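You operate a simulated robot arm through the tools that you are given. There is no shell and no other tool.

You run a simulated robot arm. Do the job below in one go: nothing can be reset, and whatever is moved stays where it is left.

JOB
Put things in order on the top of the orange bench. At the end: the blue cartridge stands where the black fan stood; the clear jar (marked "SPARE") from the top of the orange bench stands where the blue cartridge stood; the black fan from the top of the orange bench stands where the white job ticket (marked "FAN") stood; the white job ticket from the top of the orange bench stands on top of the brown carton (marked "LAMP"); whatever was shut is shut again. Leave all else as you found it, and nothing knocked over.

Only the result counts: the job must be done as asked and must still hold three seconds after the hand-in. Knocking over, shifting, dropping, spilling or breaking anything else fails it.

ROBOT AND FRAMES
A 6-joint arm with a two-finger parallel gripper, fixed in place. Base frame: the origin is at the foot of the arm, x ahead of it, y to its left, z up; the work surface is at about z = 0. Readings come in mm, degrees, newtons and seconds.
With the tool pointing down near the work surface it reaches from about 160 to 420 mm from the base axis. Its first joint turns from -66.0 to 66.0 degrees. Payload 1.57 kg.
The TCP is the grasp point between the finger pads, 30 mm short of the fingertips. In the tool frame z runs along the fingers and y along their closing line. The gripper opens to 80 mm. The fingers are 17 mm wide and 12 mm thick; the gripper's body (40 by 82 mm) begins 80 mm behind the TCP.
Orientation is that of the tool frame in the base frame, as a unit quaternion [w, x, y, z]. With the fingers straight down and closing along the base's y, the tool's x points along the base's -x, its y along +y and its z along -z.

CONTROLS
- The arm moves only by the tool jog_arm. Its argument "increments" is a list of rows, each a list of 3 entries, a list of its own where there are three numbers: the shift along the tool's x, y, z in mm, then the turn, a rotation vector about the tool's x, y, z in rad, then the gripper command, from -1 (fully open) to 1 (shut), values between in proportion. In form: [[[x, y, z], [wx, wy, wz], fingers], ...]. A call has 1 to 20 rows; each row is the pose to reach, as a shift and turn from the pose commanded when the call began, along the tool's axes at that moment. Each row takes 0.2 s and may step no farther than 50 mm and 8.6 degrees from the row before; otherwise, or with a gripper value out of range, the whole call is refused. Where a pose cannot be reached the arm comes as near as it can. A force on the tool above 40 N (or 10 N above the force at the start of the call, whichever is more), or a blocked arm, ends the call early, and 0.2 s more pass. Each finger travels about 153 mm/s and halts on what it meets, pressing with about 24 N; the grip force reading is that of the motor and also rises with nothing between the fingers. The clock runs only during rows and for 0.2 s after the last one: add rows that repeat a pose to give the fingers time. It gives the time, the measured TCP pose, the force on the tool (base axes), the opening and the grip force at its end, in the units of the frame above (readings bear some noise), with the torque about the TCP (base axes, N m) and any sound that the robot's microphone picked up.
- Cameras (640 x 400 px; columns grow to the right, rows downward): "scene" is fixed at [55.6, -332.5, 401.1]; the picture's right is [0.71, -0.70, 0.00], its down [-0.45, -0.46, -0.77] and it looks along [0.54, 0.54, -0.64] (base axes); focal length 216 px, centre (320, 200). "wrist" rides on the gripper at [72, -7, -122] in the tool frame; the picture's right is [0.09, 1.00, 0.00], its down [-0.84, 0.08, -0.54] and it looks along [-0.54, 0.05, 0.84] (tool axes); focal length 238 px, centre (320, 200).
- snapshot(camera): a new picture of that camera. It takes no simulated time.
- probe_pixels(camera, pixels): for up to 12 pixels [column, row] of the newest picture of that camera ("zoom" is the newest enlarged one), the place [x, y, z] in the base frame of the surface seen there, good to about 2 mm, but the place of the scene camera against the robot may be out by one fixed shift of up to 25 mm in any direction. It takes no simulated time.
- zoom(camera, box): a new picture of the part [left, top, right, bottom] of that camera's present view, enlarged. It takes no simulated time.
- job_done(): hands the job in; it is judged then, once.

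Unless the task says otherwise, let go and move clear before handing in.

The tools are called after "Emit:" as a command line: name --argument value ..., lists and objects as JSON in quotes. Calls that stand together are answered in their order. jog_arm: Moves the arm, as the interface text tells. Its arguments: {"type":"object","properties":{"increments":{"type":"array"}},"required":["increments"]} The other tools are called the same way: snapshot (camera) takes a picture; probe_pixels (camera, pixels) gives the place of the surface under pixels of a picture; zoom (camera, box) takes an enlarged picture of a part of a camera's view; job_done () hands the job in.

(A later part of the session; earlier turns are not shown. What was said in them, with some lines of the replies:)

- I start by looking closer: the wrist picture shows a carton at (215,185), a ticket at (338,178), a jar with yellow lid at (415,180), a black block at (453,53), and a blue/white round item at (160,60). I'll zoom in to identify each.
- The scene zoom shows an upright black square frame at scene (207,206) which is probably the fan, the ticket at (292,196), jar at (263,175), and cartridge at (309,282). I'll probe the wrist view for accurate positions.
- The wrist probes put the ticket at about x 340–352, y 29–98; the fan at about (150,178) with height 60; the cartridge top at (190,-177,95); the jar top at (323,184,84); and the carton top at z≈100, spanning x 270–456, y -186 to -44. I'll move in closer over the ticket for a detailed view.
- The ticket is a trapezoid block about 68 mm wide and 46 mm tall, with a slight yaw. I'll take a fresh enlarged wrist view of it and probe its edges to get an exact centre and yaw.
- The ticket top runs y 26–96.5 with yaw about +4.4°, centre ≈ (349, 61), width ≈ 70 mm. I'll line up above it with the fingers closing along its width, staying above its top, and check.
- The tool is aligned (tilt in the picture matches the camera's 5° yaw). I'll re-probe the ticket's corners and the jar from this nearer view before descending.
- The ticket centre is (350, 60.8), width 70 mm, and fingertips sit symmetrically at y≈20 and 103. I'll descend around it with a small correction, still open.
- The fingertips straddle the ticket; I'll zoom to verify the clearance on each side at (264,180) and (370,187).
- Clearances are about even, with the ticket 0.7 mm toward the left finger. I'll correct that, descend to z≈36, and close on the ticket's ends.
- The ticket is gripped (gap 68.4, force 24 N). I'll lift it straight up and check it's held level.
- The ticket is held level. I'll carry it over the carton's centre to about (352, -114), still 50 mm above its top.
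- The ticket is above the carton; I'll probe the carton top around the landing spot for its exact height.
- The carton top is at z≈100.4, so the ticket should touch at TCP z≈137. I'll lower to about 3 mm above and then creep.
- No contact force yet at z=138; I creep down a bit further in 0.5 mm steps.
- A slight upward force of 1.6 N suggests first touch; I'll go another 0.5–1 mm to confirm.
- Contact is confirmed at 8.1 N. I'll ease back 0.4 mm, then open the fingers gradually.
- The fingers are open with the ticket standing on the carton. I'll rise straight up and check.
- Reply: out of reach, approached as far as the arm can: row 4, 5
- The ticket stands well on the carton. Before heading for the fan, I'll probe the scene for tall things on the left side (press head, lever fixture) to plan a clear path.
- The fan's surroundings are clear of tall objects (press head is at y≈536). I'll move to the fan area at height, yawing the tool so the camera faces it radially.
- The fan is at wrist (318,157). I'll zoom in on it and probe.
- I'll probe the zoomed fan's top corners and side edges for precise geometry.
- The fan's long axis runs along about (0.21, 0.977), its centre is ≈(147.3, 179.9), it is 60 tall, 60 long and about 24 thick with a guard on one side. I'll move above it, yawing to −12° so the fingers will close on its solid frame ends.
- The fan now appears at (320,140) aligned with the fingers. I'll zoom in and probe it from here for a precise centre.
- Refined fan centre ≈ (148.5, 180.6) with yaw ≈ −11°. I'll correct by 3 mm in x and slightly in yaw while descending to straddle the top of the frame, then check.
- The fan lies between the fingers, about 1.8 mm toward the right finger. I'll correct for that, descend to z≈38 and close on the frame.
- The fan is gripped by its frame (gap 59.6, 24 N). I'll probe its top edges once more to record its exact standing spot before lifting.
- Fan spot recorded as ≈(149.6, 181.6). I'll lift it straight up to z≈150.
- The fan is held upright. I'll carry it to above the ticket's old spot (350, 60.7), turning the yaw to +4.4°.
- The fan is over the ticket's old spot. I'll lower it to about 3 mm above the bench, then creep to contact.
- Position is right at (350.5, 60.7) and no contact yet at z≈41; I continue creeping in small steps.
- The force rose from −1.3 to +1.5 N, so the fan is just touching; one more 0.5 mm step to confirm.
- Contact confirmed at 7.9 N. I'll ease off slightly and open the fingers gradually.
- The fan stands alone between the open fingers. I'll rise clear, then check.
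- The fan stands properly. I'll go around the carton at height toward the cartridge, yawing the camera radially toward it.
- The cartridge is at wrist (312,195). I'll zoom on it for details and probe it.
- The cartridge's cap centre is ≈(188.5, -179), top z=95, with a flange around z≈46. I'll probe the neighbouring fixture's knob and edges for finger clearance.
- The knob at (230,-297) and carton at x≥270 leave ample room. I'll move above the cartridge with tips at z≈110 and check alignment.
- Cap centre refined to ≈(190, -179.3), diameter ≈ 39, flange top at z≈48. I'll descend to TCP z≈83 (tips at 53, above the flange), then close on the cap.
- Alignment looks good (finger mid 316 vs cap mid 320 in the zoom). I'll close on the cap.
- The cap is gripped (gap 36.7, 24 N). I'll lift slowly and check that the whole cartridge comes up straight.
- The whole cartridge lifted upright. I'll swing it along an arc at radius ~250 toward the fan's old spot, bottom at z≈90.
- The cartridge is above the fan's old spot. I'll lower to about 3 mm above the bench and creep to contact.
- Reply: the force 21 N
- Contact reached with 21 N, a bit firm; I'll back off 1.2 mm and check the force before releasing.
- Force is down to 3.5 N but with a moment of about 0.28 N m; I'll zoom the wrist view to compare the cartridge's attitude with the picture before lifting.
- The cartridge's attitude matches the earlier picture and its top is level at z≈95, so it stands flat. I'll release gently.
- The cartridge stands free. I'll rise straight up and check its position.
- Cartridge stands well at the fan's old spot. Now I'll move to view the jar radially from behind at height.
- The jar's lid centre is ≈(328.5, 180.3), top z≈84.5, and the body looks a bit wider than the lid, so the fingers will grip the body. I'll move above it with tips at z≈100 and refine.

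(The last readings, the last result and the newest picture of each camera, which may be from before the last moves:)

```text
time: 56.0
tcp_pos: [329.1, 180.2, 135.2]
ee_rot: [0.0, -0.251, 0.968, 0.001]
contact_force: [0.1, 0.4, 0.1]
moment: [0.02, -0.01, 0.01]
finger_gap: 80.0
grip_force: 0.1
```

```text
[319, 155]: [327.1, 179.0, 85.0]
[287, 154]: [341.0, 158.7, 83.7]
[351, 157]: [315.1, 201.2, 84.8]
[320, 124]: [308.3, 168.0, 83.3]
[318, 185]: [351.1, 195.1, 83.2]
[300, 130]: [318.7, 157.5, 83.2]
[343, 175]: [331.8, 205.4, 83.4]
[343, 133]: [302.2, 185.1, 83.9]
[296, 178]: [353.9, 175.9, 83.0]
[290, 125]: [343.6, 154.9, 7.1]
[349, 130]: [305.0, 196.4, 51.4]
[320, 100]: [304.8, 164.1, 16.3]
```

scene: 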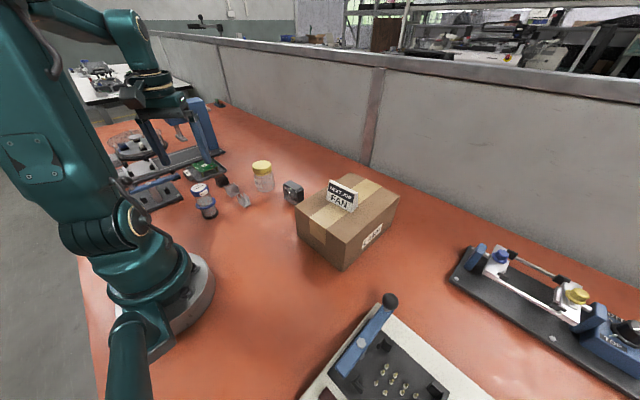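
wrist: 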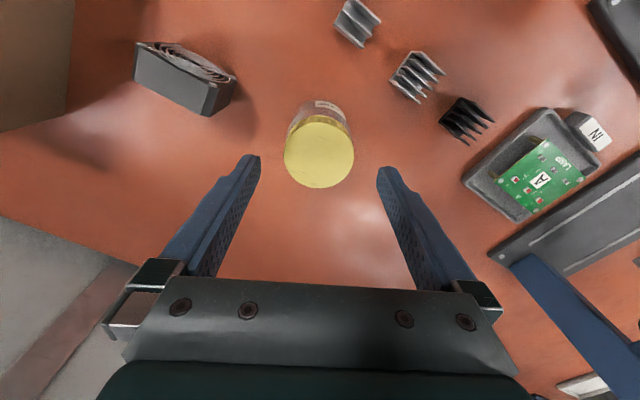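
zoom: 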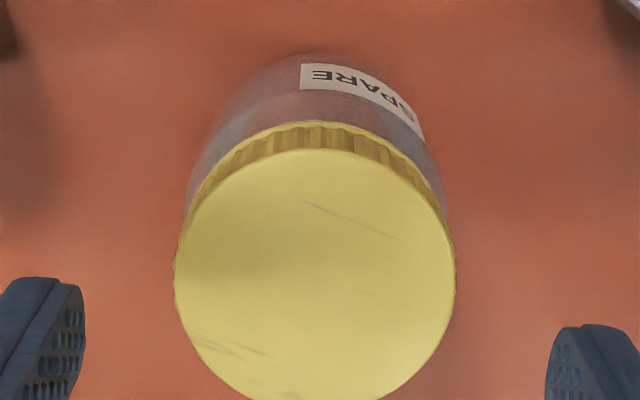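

Lid centre ≈ (328.2, 180.6) and fingers are centred on it (315 vs 314.5 in the zoom). I'll descend around the jar to TCP z≈40.

Emit:
jog_arm --increments '[[[0, 0, 8], [0, 0, 0], -1], [[0, 0, 25], [0, 0, 0], -1], [[0, 0, 45], [0, 0, 0], -1], [[0, 0, 60], [0, 0, 0], -1], [[0, 0, 60], [0, 0, 0], -1]]'

Emit:
snapshot --camera "wrist"

Emit:
zoom --camera "scene" --box '[210, 110, 350, 220]'

```text
time: 57.2
tcp_pos: [329.2, 181.3, 75.5]
ee_rot: [0.0, -0.251, 0.968, 0.001]
contact_force: [0.5, 0.2, -0.7]
moment: [0.0, -0.02, 0.01]
finger_gap: 80.0
grip_force: 0.0
```

```text
taken
```

wrist: 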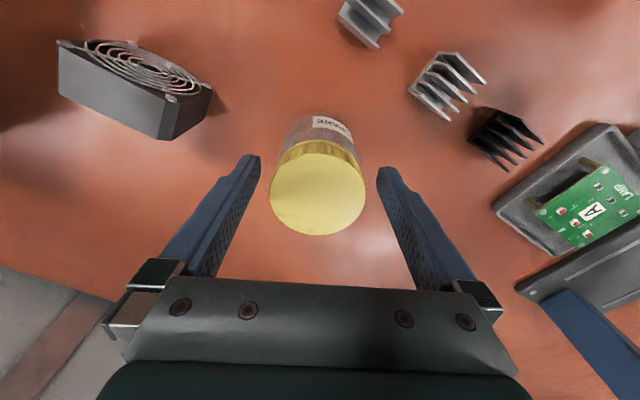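

```text
3.64 times, centred on (280, 165) of scene
```

zoom: 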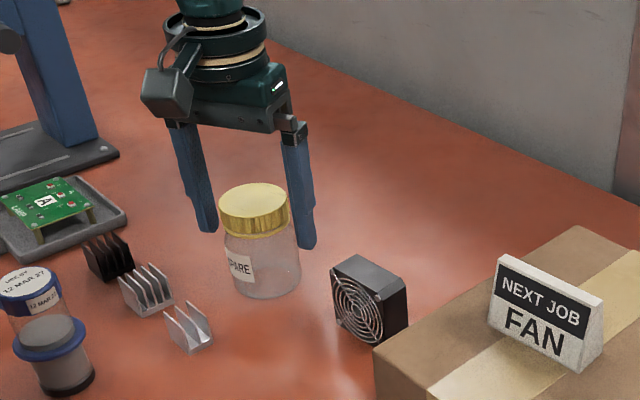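

The fingers straddle the jar with margin on both sides. I'll descend the remaining 35 mm and close on the body.

Emit:
jog_arm --increments '[[[0, 0, 10], [0, 0, 0], -1], [[0, 0, 25], [0, 0, 0], -1], [[0, 0, 35], [0, 0, 0], -1], [[0, 0, 35], [0, 0, 0], -1]]'

Emit:
jog_arm --increments '[[[0, 0, 0], [0, 0, 0], -0.6], [[0, 0, 0], [0, 0, 0], -0.4], [[0, 0, 0], [0, 0, 0], -0.2], [[0, 0, 0], [0, 0, 0], 0.3], [[0, 0, 0], [0, 0, 0], 1], [[0, 0, 0], [0, 0, 0], 1]]'

Emit:
snapshot --camera "wrist"

Emit:
zoom --camera "wrist" --box '[220, 100, 420, 280]'

Emit:
zoom --camera "scene" --box '[210, 110, 350, 220]'

```text
time: 58.2
tcp_pos: [329.2, 180.3, 40.2]
ee_rot: [0.0, -0.25, 0.968, 0.0]
contact_force: [0.0, 0.3, 0.4]
moment: [0.0, -0.02, 0.02]
finger_gap: 80.2
grip_force: 0.2
```

```text
time: 59.6
tcp_pos: [328.7, 181.2, 40.3]
ee_rot: [0.0, -0.25, 0.968, 0.0]
contact_force: [-0.1, 0.9, -0.3]
moment: [-0.02, 0.02, 0.0]
finger_gap: 57.9
grip_force: 23.7
```

```text
taken
```

wrist: 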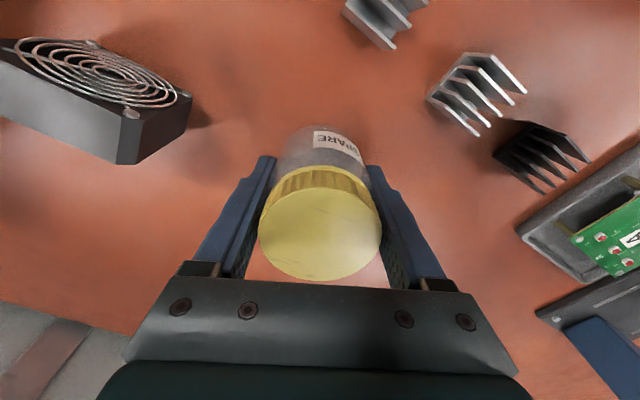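

```text
2.22 times, centred on (320, 190) of wrist
```

zoom: 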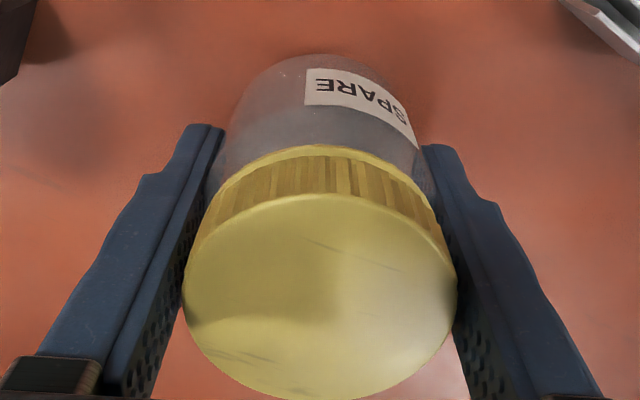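

```text
3.64 times, centred on (280, 165) of scene
```

zoom: 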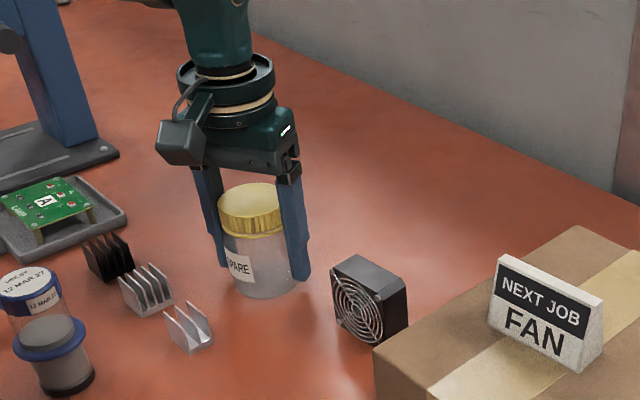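

The jar body is gripped (gap 57.9, 24 N). I'll lift it slowly.

Emit:
jog_arm --increments '[[[0, 0, -3], [0, 0, 0], 1], [[0, 0, -10], [0, 0, 0], 1], [[0, 0, -25], [0, 0, 0], 1], [[0, 0, -45], [0, 0, 0], 1], [[0, 0, -70], [0, 0, 0], 1], [[0, 0, -95], [0, 0, 0], 1], [[0, 0, -110], [0, 0, 0], 1], [[0, 0, -110], [0, 0, 0], 1]]'

Emit:
snapshot --camera "wrist"

Emit:
snapshot --camera "scene"

```text
time: 61.4
tcp_pos: [328.7, 179.2, 149.5]
ee_rot: [0.0, -0.251, 0.968, 0.0]
contact_force: [-0.8, -0.1, -1.2]
moment: [-0.02, 0.01, -0.02]
finger_gap: 58.0
grip_force: 24.4
```

```text
taken
```

wrist: 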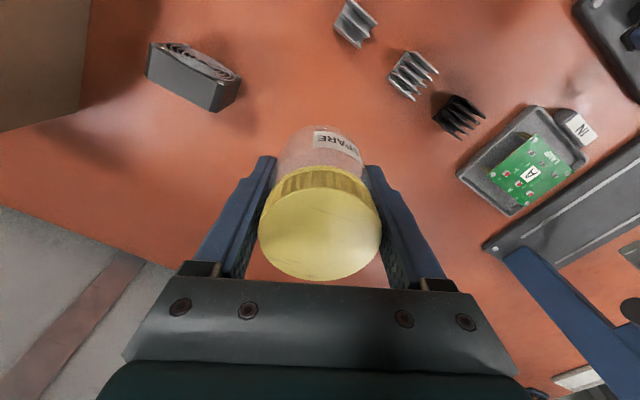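

```text
taken
```

scene: 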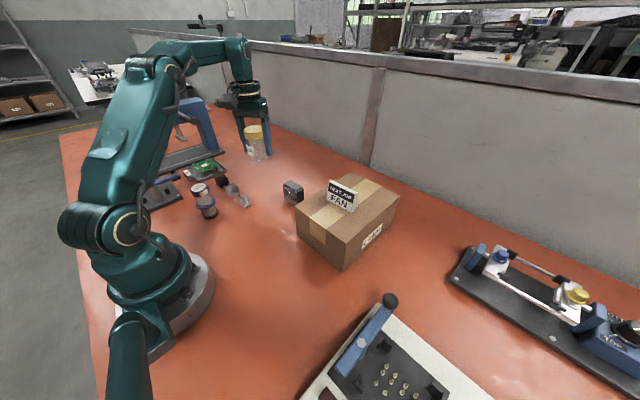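

The jar is lifted whole and upright. I'll retract inward and swing it on an arc (radius ~245) around the carton to above the cartridge's old spot (190, -179.7).

Emit:
jog_arm --increments '[[[12, -8, 0], [0, 0, 0.03], 1], [[25.7, -17.7, 0], [0, 0, 0.07], 1], [[57.6, -38.4, 0], [0, 0, 0.17], 1], [[91.5, -59.7, 0], [0, 0, 0.29], 1], [[126, -80.4, 0], [0, 0, 0.41], 1], [[152.3, -108.1, 0], [0, 0, 0.53], 1], [[174.6, -134.7, 0], [0, 0, 0.65], 1], [[196.9, -160, 0], [0, 0, 0.77], 1], [[219.6, -184.8, 0], [0, 0, 0.88], 1], [[240.7, -206.6, 0], [0, 0, 0.99], 1], [[260.3, -224.8, 0], [0, 0, 1.09], 1], [[278.6, -238.6, 0], [0, 0, 1.18], 1], [[288, -244.5, 0], [0, 0, 1.23], 1], [[296.1, -248.7, 0], [0, 0, 1.2636], 1], [[296.1, -248.7, 0], [0, 0, 1.2636], 1], [[296.1, -248.7, 0], [0, 0, 1.2636], 1]]'

Emit:
snapshot --camera "wrist"

Emit:
snapshot --camera "scene"

```text
time: 64.8
tcp_pos: [190.6, -179.6, 150.3]
ee_rot: [0.0, 0.37, 0.929, 0.0]
contact_force: [0.4, 0.4, 0.2]
moment: [0.0, 0.01, -0.04]
finger_gap: 57.8
grip_force: 24.0
```

```text
taken
```

wrist: 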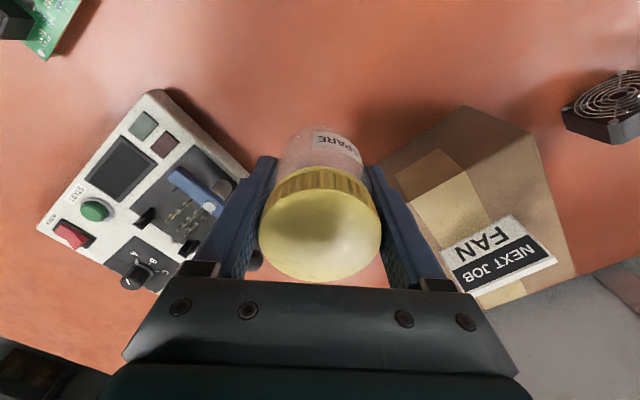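

```text
taken
```

scene: 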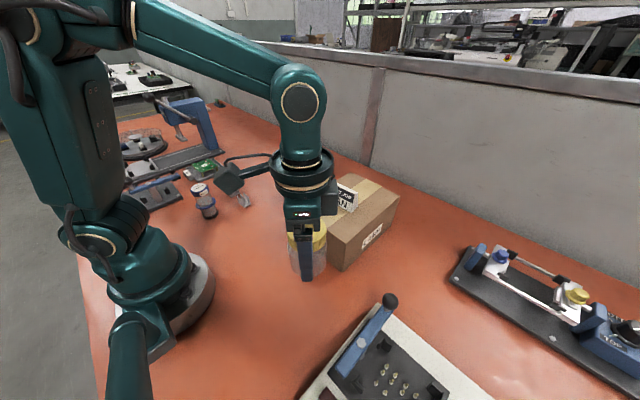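

The jar is over (190.6, -179.6). I'll lower to a few mm above the bench, then creep.

Emit:
jog_arm --increments '[[[0, 0, 12], [0, 0, 0], 1], [[0, 0, 35], [0, 0, 0], 1], [[0, 0, 60], [0, 0, 0], 1], [[0, 0, 84], [0, 0, 0], 1], [[0, 0, 99], [0, 0, 0], 1], [[0, 0, 106], [0, 0, 0], 1], [[0, 0, 106], [0, 0, 0], 1]]'

Emit:
jog_arm --increments '[[[0, 0, 1], [0, 0, 0], 1], [[0, 0, 1], [0, 0, 0], 1]]'

Emit:
jog_arm --increments '[[[0, 0, 0.7], [0, 0, 0], 1], [[0, 0, 0.7], [0, 0, 0], 1]]'

```text
time: 66.4
tcp_pos: [190.0, -181.1, 42.7]
ee_rot: [0.0, 0.37, 0.929, 0.0]
contact_force: [0.2, -0.2, -0.7]
moment: [0.01, -0.01, 0.0]
finger_gap: 57.7
grip_force: 23.4
```

```text
time: 67.0
tcp_pos: [191.2, -181.2, 42.0]
ee_rot: [0.0, 0.369, 0.929, 0.0]
contact_force: [0.6, 0.4, -1.0]
moment: [0.04, 0.01, -0.01]
finger_gap: 57.8
grip_force: 23.6
```

```text
time: 67.6
tcp_pos: [191.7, -180.5, 42.6]
ee_rot: [0.0, 0.37, 0.929, 0.0]
contact_force: [0.2, -0.1, -1.1]
moment: [0.0, 0.02, -0.01]
finger_gap: 57.7
grip_force: 24.0
```

No contact yet (force still −1 N); continue creeping in 0.5 mm steps.

Emit:
jog_arm --increments '[[[0, 0, 0.7], [0, 0, 0], 1], [[0, 0, 0.7], [0, 0, 0], 1]]'

Emit:
jog_arm --increments '[[[0, 0, 0.5], [0, 0, 0], 1], [[0, 0, 0.5], [0, 0, 0], 1]]'

```text
time: 68.2
tcp_pos: [190.2, -180.5, 41.8]
ee_rot: [0.0, 0.37, 0.929, 0.0]
contact_force: [0.5, 0.0, -0.9]
moment: [-0.01, 0.01, -0.01]
finger_gap: 57.6
grip_force: 24.0
```

```text
time: 68.8
tcp_pos: [191.4, -180.6, 40.5]
ee_rot: [0.001, 0.37, 0.929, 0.0]
contact_force: [-1.2, -0.2, -1.4]
moment: [0.04, -0.01, 0.0]
finger_gap: 57.9
grip_force: 24.1
```

Emit:
jog_arm --increments '[[[0, 0, 0.5], [0, 0, 0], 1], [[0, 0, 0.5], [0, 0, 0], 1]]'

Emit:
jog_arm --increments '[[[0, 0, 0.5], [0, 0, 0], 1], [[0, 0, 0.5], [0, 0, 0], 1]]'

```text
time: 69.4
tcp_pos: [190.1, -181.2, 39.6]
ee_rot: [0.001, 0.37, 0.929, -0.001]
contact_force: [0.0, -0.2, 3.0]
moment: [0.01, 0.01, -0.02]
finger_gap: 57.6
grip_force: 23.6
```

```text
time: 70.0
tcp_pos: [191.2, -180.9, 40.2]
ee_rot: [-0.001, 0.371, 0.929, 0.0]
contact_force: [-2.7, 3.7, 17.8]
moment: [0.06, 0.11, -0.13]
finger_gap: 57.5
grip_force: 23.8
```

The jar is on the bench (17.8 N). I'll back off 0.7 mm and open gradually.

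Emit:
jog_arm --increments '[[[0, 0, -0.5], [0, 0, 0], 1], [[0, 0, -0.7], [0, 0, 0], 1], [[0, 0, -0.7], [0, 0, 0], 1]]'

Emit:
jog_arm --increments '[[[0, 0, 0], [0, 0, 0], 0], [[0, 0, 0], [0, 0, 0], -0.35], [[0, 0, 0], [0, 0, 0], -0.43], [[0, 0, 0], [0, 0, 0], -0.48], [[0, 0, 0], [0, 0, 0], -0.56], [[0, 0, 0], [0, 0, 0], -0.75], [[0, 0, 0], [0, 0, 0], -1], [[0, 0, 0], [0, 0, 0], -1]]'

Emit:
snapshot --camera "wrist"

Emit:
snapshot --camera "scene"

Emit:
zoom --camera "scene" --box '[240, 210, 380, 320]'

```text
time: 70.8
tcp_pos: [191.9, -180.1, 40.7]
ee_rot: [0.0, 0.37, 0.929, -0.001]
contact_force: [0.8, -0.7, -0.7]
moment: [0.02, -0.01, 0.01]
finger_gap: 57.7
grip_force: 24.0
```

```text
time: 72.6
tcp_pos: [190.4, -181.3, 41.2]
ee_rot: [0.0, 0.37, 0.929, 0.0]
contact_force: [0.2, 0.8, 0.0]
moment: [0.01, -0.01, 0.02]
finger_gap: 79.9
grip_force: 0.0
```

```text
taken
```

wrist: 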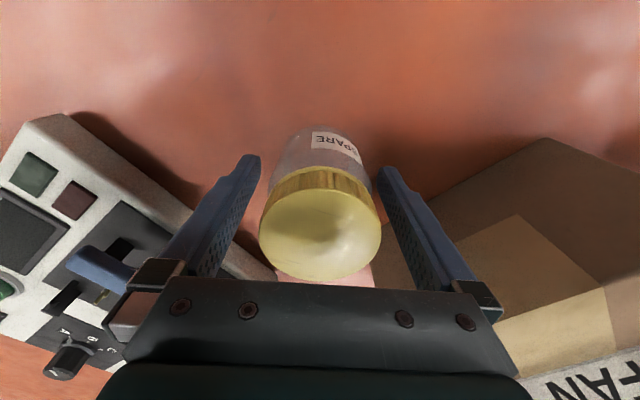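

```text
taken
```

scene: 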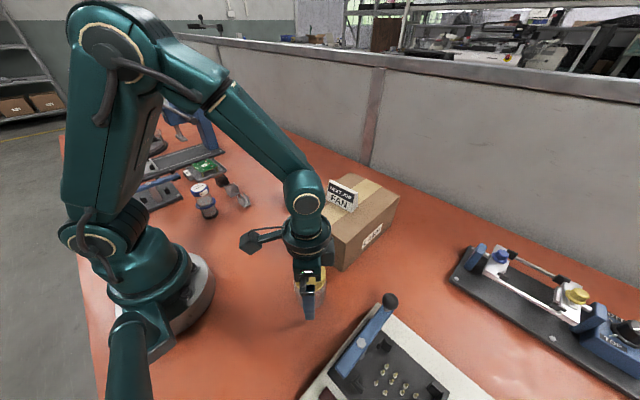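

```text
3.64 times, centred on (310, 265) of scene
```

zoom: 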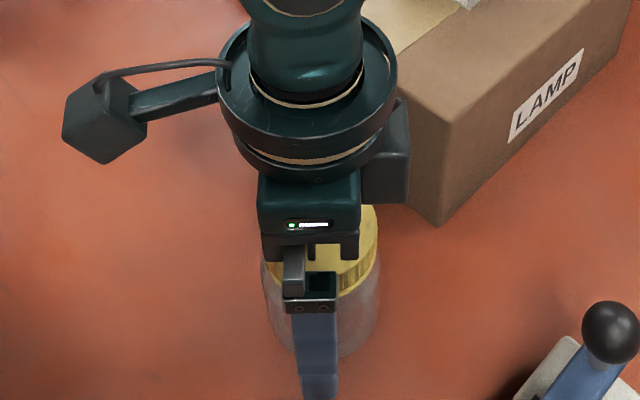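

The jar stands free between the open fingers. I'll rise straight up and review everything.

Emit:
jog_arm --increments '[[[0, 0, -8], [0, 0, 0], -1], [[0, 0, -28], [0, 0, 0], -1], [[0, 0, -55], [0, 0, 0], -1], [[0, 0, -90], [0, 0, 0], -1], [[0, 0, -130], [0, 0, 0], -1], [[0, 0, -165], [0, 0, 0], -1], [[0, 0, -165], [0, 0, 0], -1]]'

Emit:
snapshot --camera "wrist"

Emit:
snapshot --camera "scene"

```text
time: 74.2
tcp_pos: [187.9, -181.5, 206.6]
ee_rot: [0.0, 0.369, 0.929, 0.0]
contact_force: [-0.2, 0.7, 0.0]
moment: [-0.01, -0.01, 0.02]
finger_gap: 80.2
grip_force: 0.0
```

```text
taken
```

wrist: 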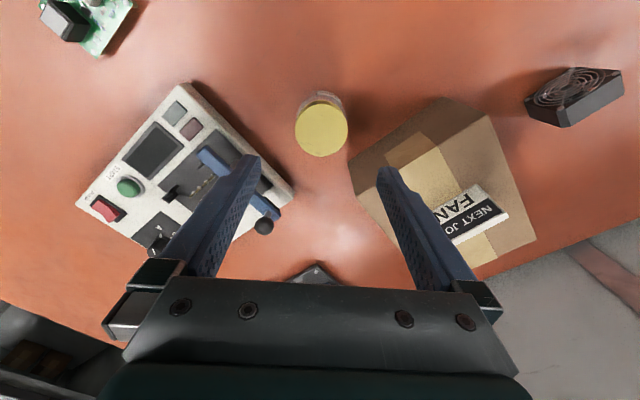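

```text
taken
```

scene: 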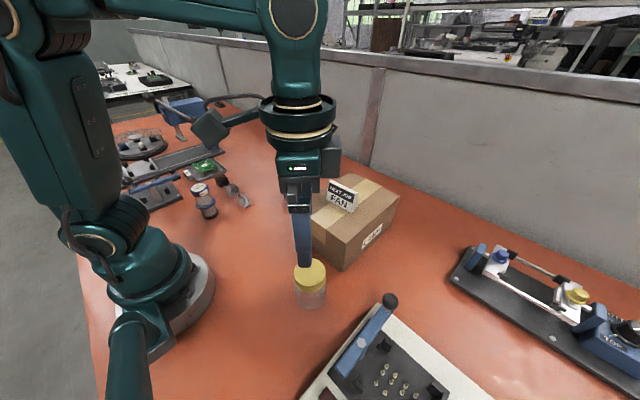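

All four are placed. I'll probe the jar and then return the arm to about its starting pose for a final overview.

Emit:
probe_pixels --camera "wrist" --pixels '[[321, 130], [297, 129], [346, 131], [321, 106], [321, 154], [352, 175], [440, 98], [537, 240]]'

Emit:
jog_arm --increments '[[[8, 13, -10], [0, 0, -0.06], -1], [[26, 43, -20], [0, 0, -0.19], -1], [[46, 75, -30], [0, 0, -0.32], -1], [[66, 107, -40], [0, 0, -0.45], -1], [[86, 140, -50], [0, 0, -0.58], -1], [[106.6, 172.9, -60], [0, 0, -0.71], -1], [[106.6, 172.9, -60], [0, 0, -0.756], -1], [[106.6, 172.9, -60], [0, 0, -0.756], -1]]'

Emit:
snapshot --camera "wrist"

Emit:
snapshot --camera "scene"

```text
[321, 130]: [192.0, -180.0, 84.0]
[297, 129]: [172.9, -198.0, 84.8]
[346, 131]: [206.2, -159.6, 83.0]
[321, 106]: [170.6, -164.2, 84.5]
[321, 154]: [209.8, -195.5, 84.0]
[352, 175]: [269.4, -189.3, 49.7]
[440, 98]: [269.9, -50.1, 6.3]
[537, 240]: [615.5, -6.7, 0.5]
```

```text
time: 76.0
tcp_pos: [232.0, 17.8, 264.3]
ee_rot: [0.0, 0.001, 1.0, 0.001]
contact_force: [1.5, 0.7, -0.1]
moment: [-0.03, 0.0, 0.0]
finger_gap: 80.2
grip_force: 0.1
```

```text
taken
```

wrist: 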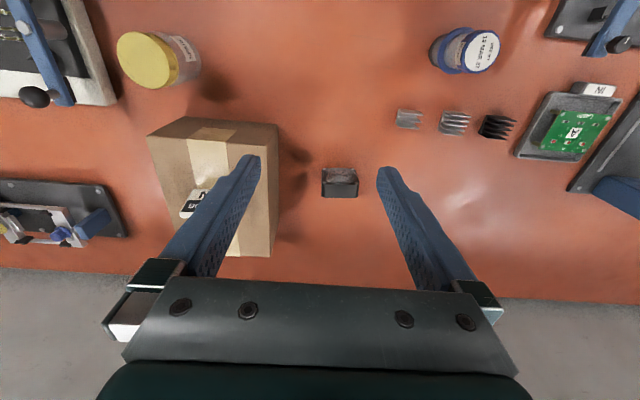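

```text
taken
```

scene: 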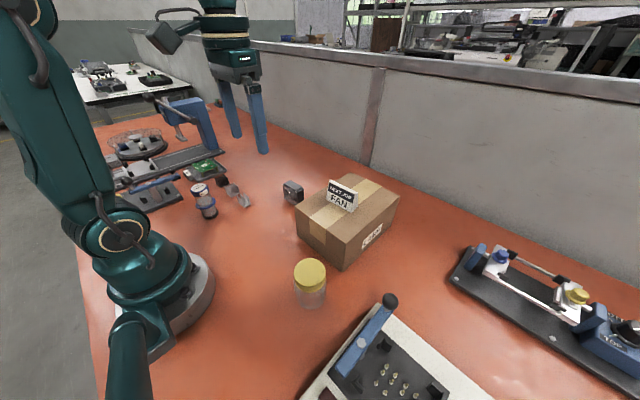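

Jar centre is ≈(190.5, -179.5), and the overview shows fan, cartridge, ticket and jar at their new places with heat sinks and carton unmoved. One last close check with zooms before handing in.

Emit:
zoom --camera "scene" --box '[170, 140, 400, 310]'

Emit:
probe_pixels --camera "wrist" --pixels '[[482, 52], [340, 185], [325, 172], [355, 172], [153, 138], [277, 128], [408, 120], [452, 123], [494, 127], [148, 60]]'

```text
2.35 times, centred on (285, 225) of scene
```

zoom: 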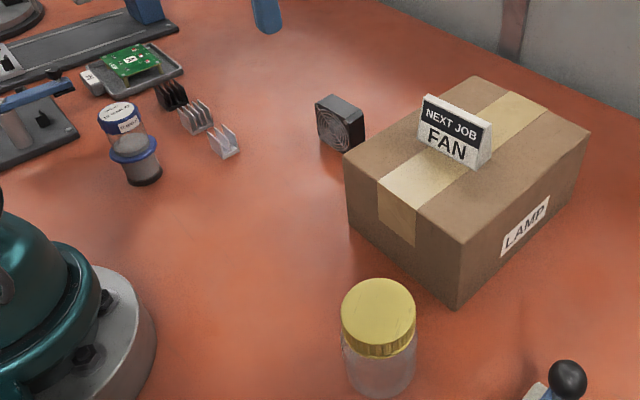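

```text
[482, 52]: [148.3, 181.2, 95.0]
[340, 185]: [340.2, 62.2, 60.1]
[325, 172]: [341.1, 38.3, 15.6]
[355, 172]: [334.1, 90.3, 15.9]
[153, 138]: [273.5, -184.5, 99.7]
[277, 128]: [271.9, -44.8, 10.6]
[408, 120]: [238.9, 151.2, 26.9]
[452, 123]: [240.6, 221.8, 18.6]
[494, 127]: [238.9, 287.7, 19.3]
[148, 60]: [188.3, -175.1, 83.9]
```

The last pictures and probes show everything in place and upright. The cartridge is at (148, 181) on the fan's old spot, the fan is at (350, 61) on the ticket's, the jar is at (190, -179) on the cartridge's, and the ticket stands on the carton. The carton and heat sinks have not moved, nothing was opened, and the arm is clear, so I'm handing in.

Emit:
job_done

```text
The job is handed in.
```

The job is handed in. Everything was upright and in its asked-for place in the last pictures. I haven't seen the verdict from the judging.

| Item | Now stands | Final position (mm) |
|---|---|---|
| Blue cartridge | Where the fan stood | about (148, 181) |
| Clear jar "SPARE" | Where the cartridge stood | about (190, -179) |
| Black fan | Where the ticket stood | about (350, 61) |
| White job ticket "FAN" | On top of the carton "LAMP" | about (351, -114), on the carton top at about z = 100 |

- **Where things landed:** the final positions came out within about 2 mm of the original spots.
- **Orientation:** I turned the fan about 15 degrees to line up with how the ticket stood. The cartridge and jar were also turned about their own axes during the move.
- **Everything else:** the carton's position did not change, and the heat sinks looked undisturbed. I did not open anything, so nothing needed shutting again.
- **Arm:** the gripper is open, empty and back near its starting pose.
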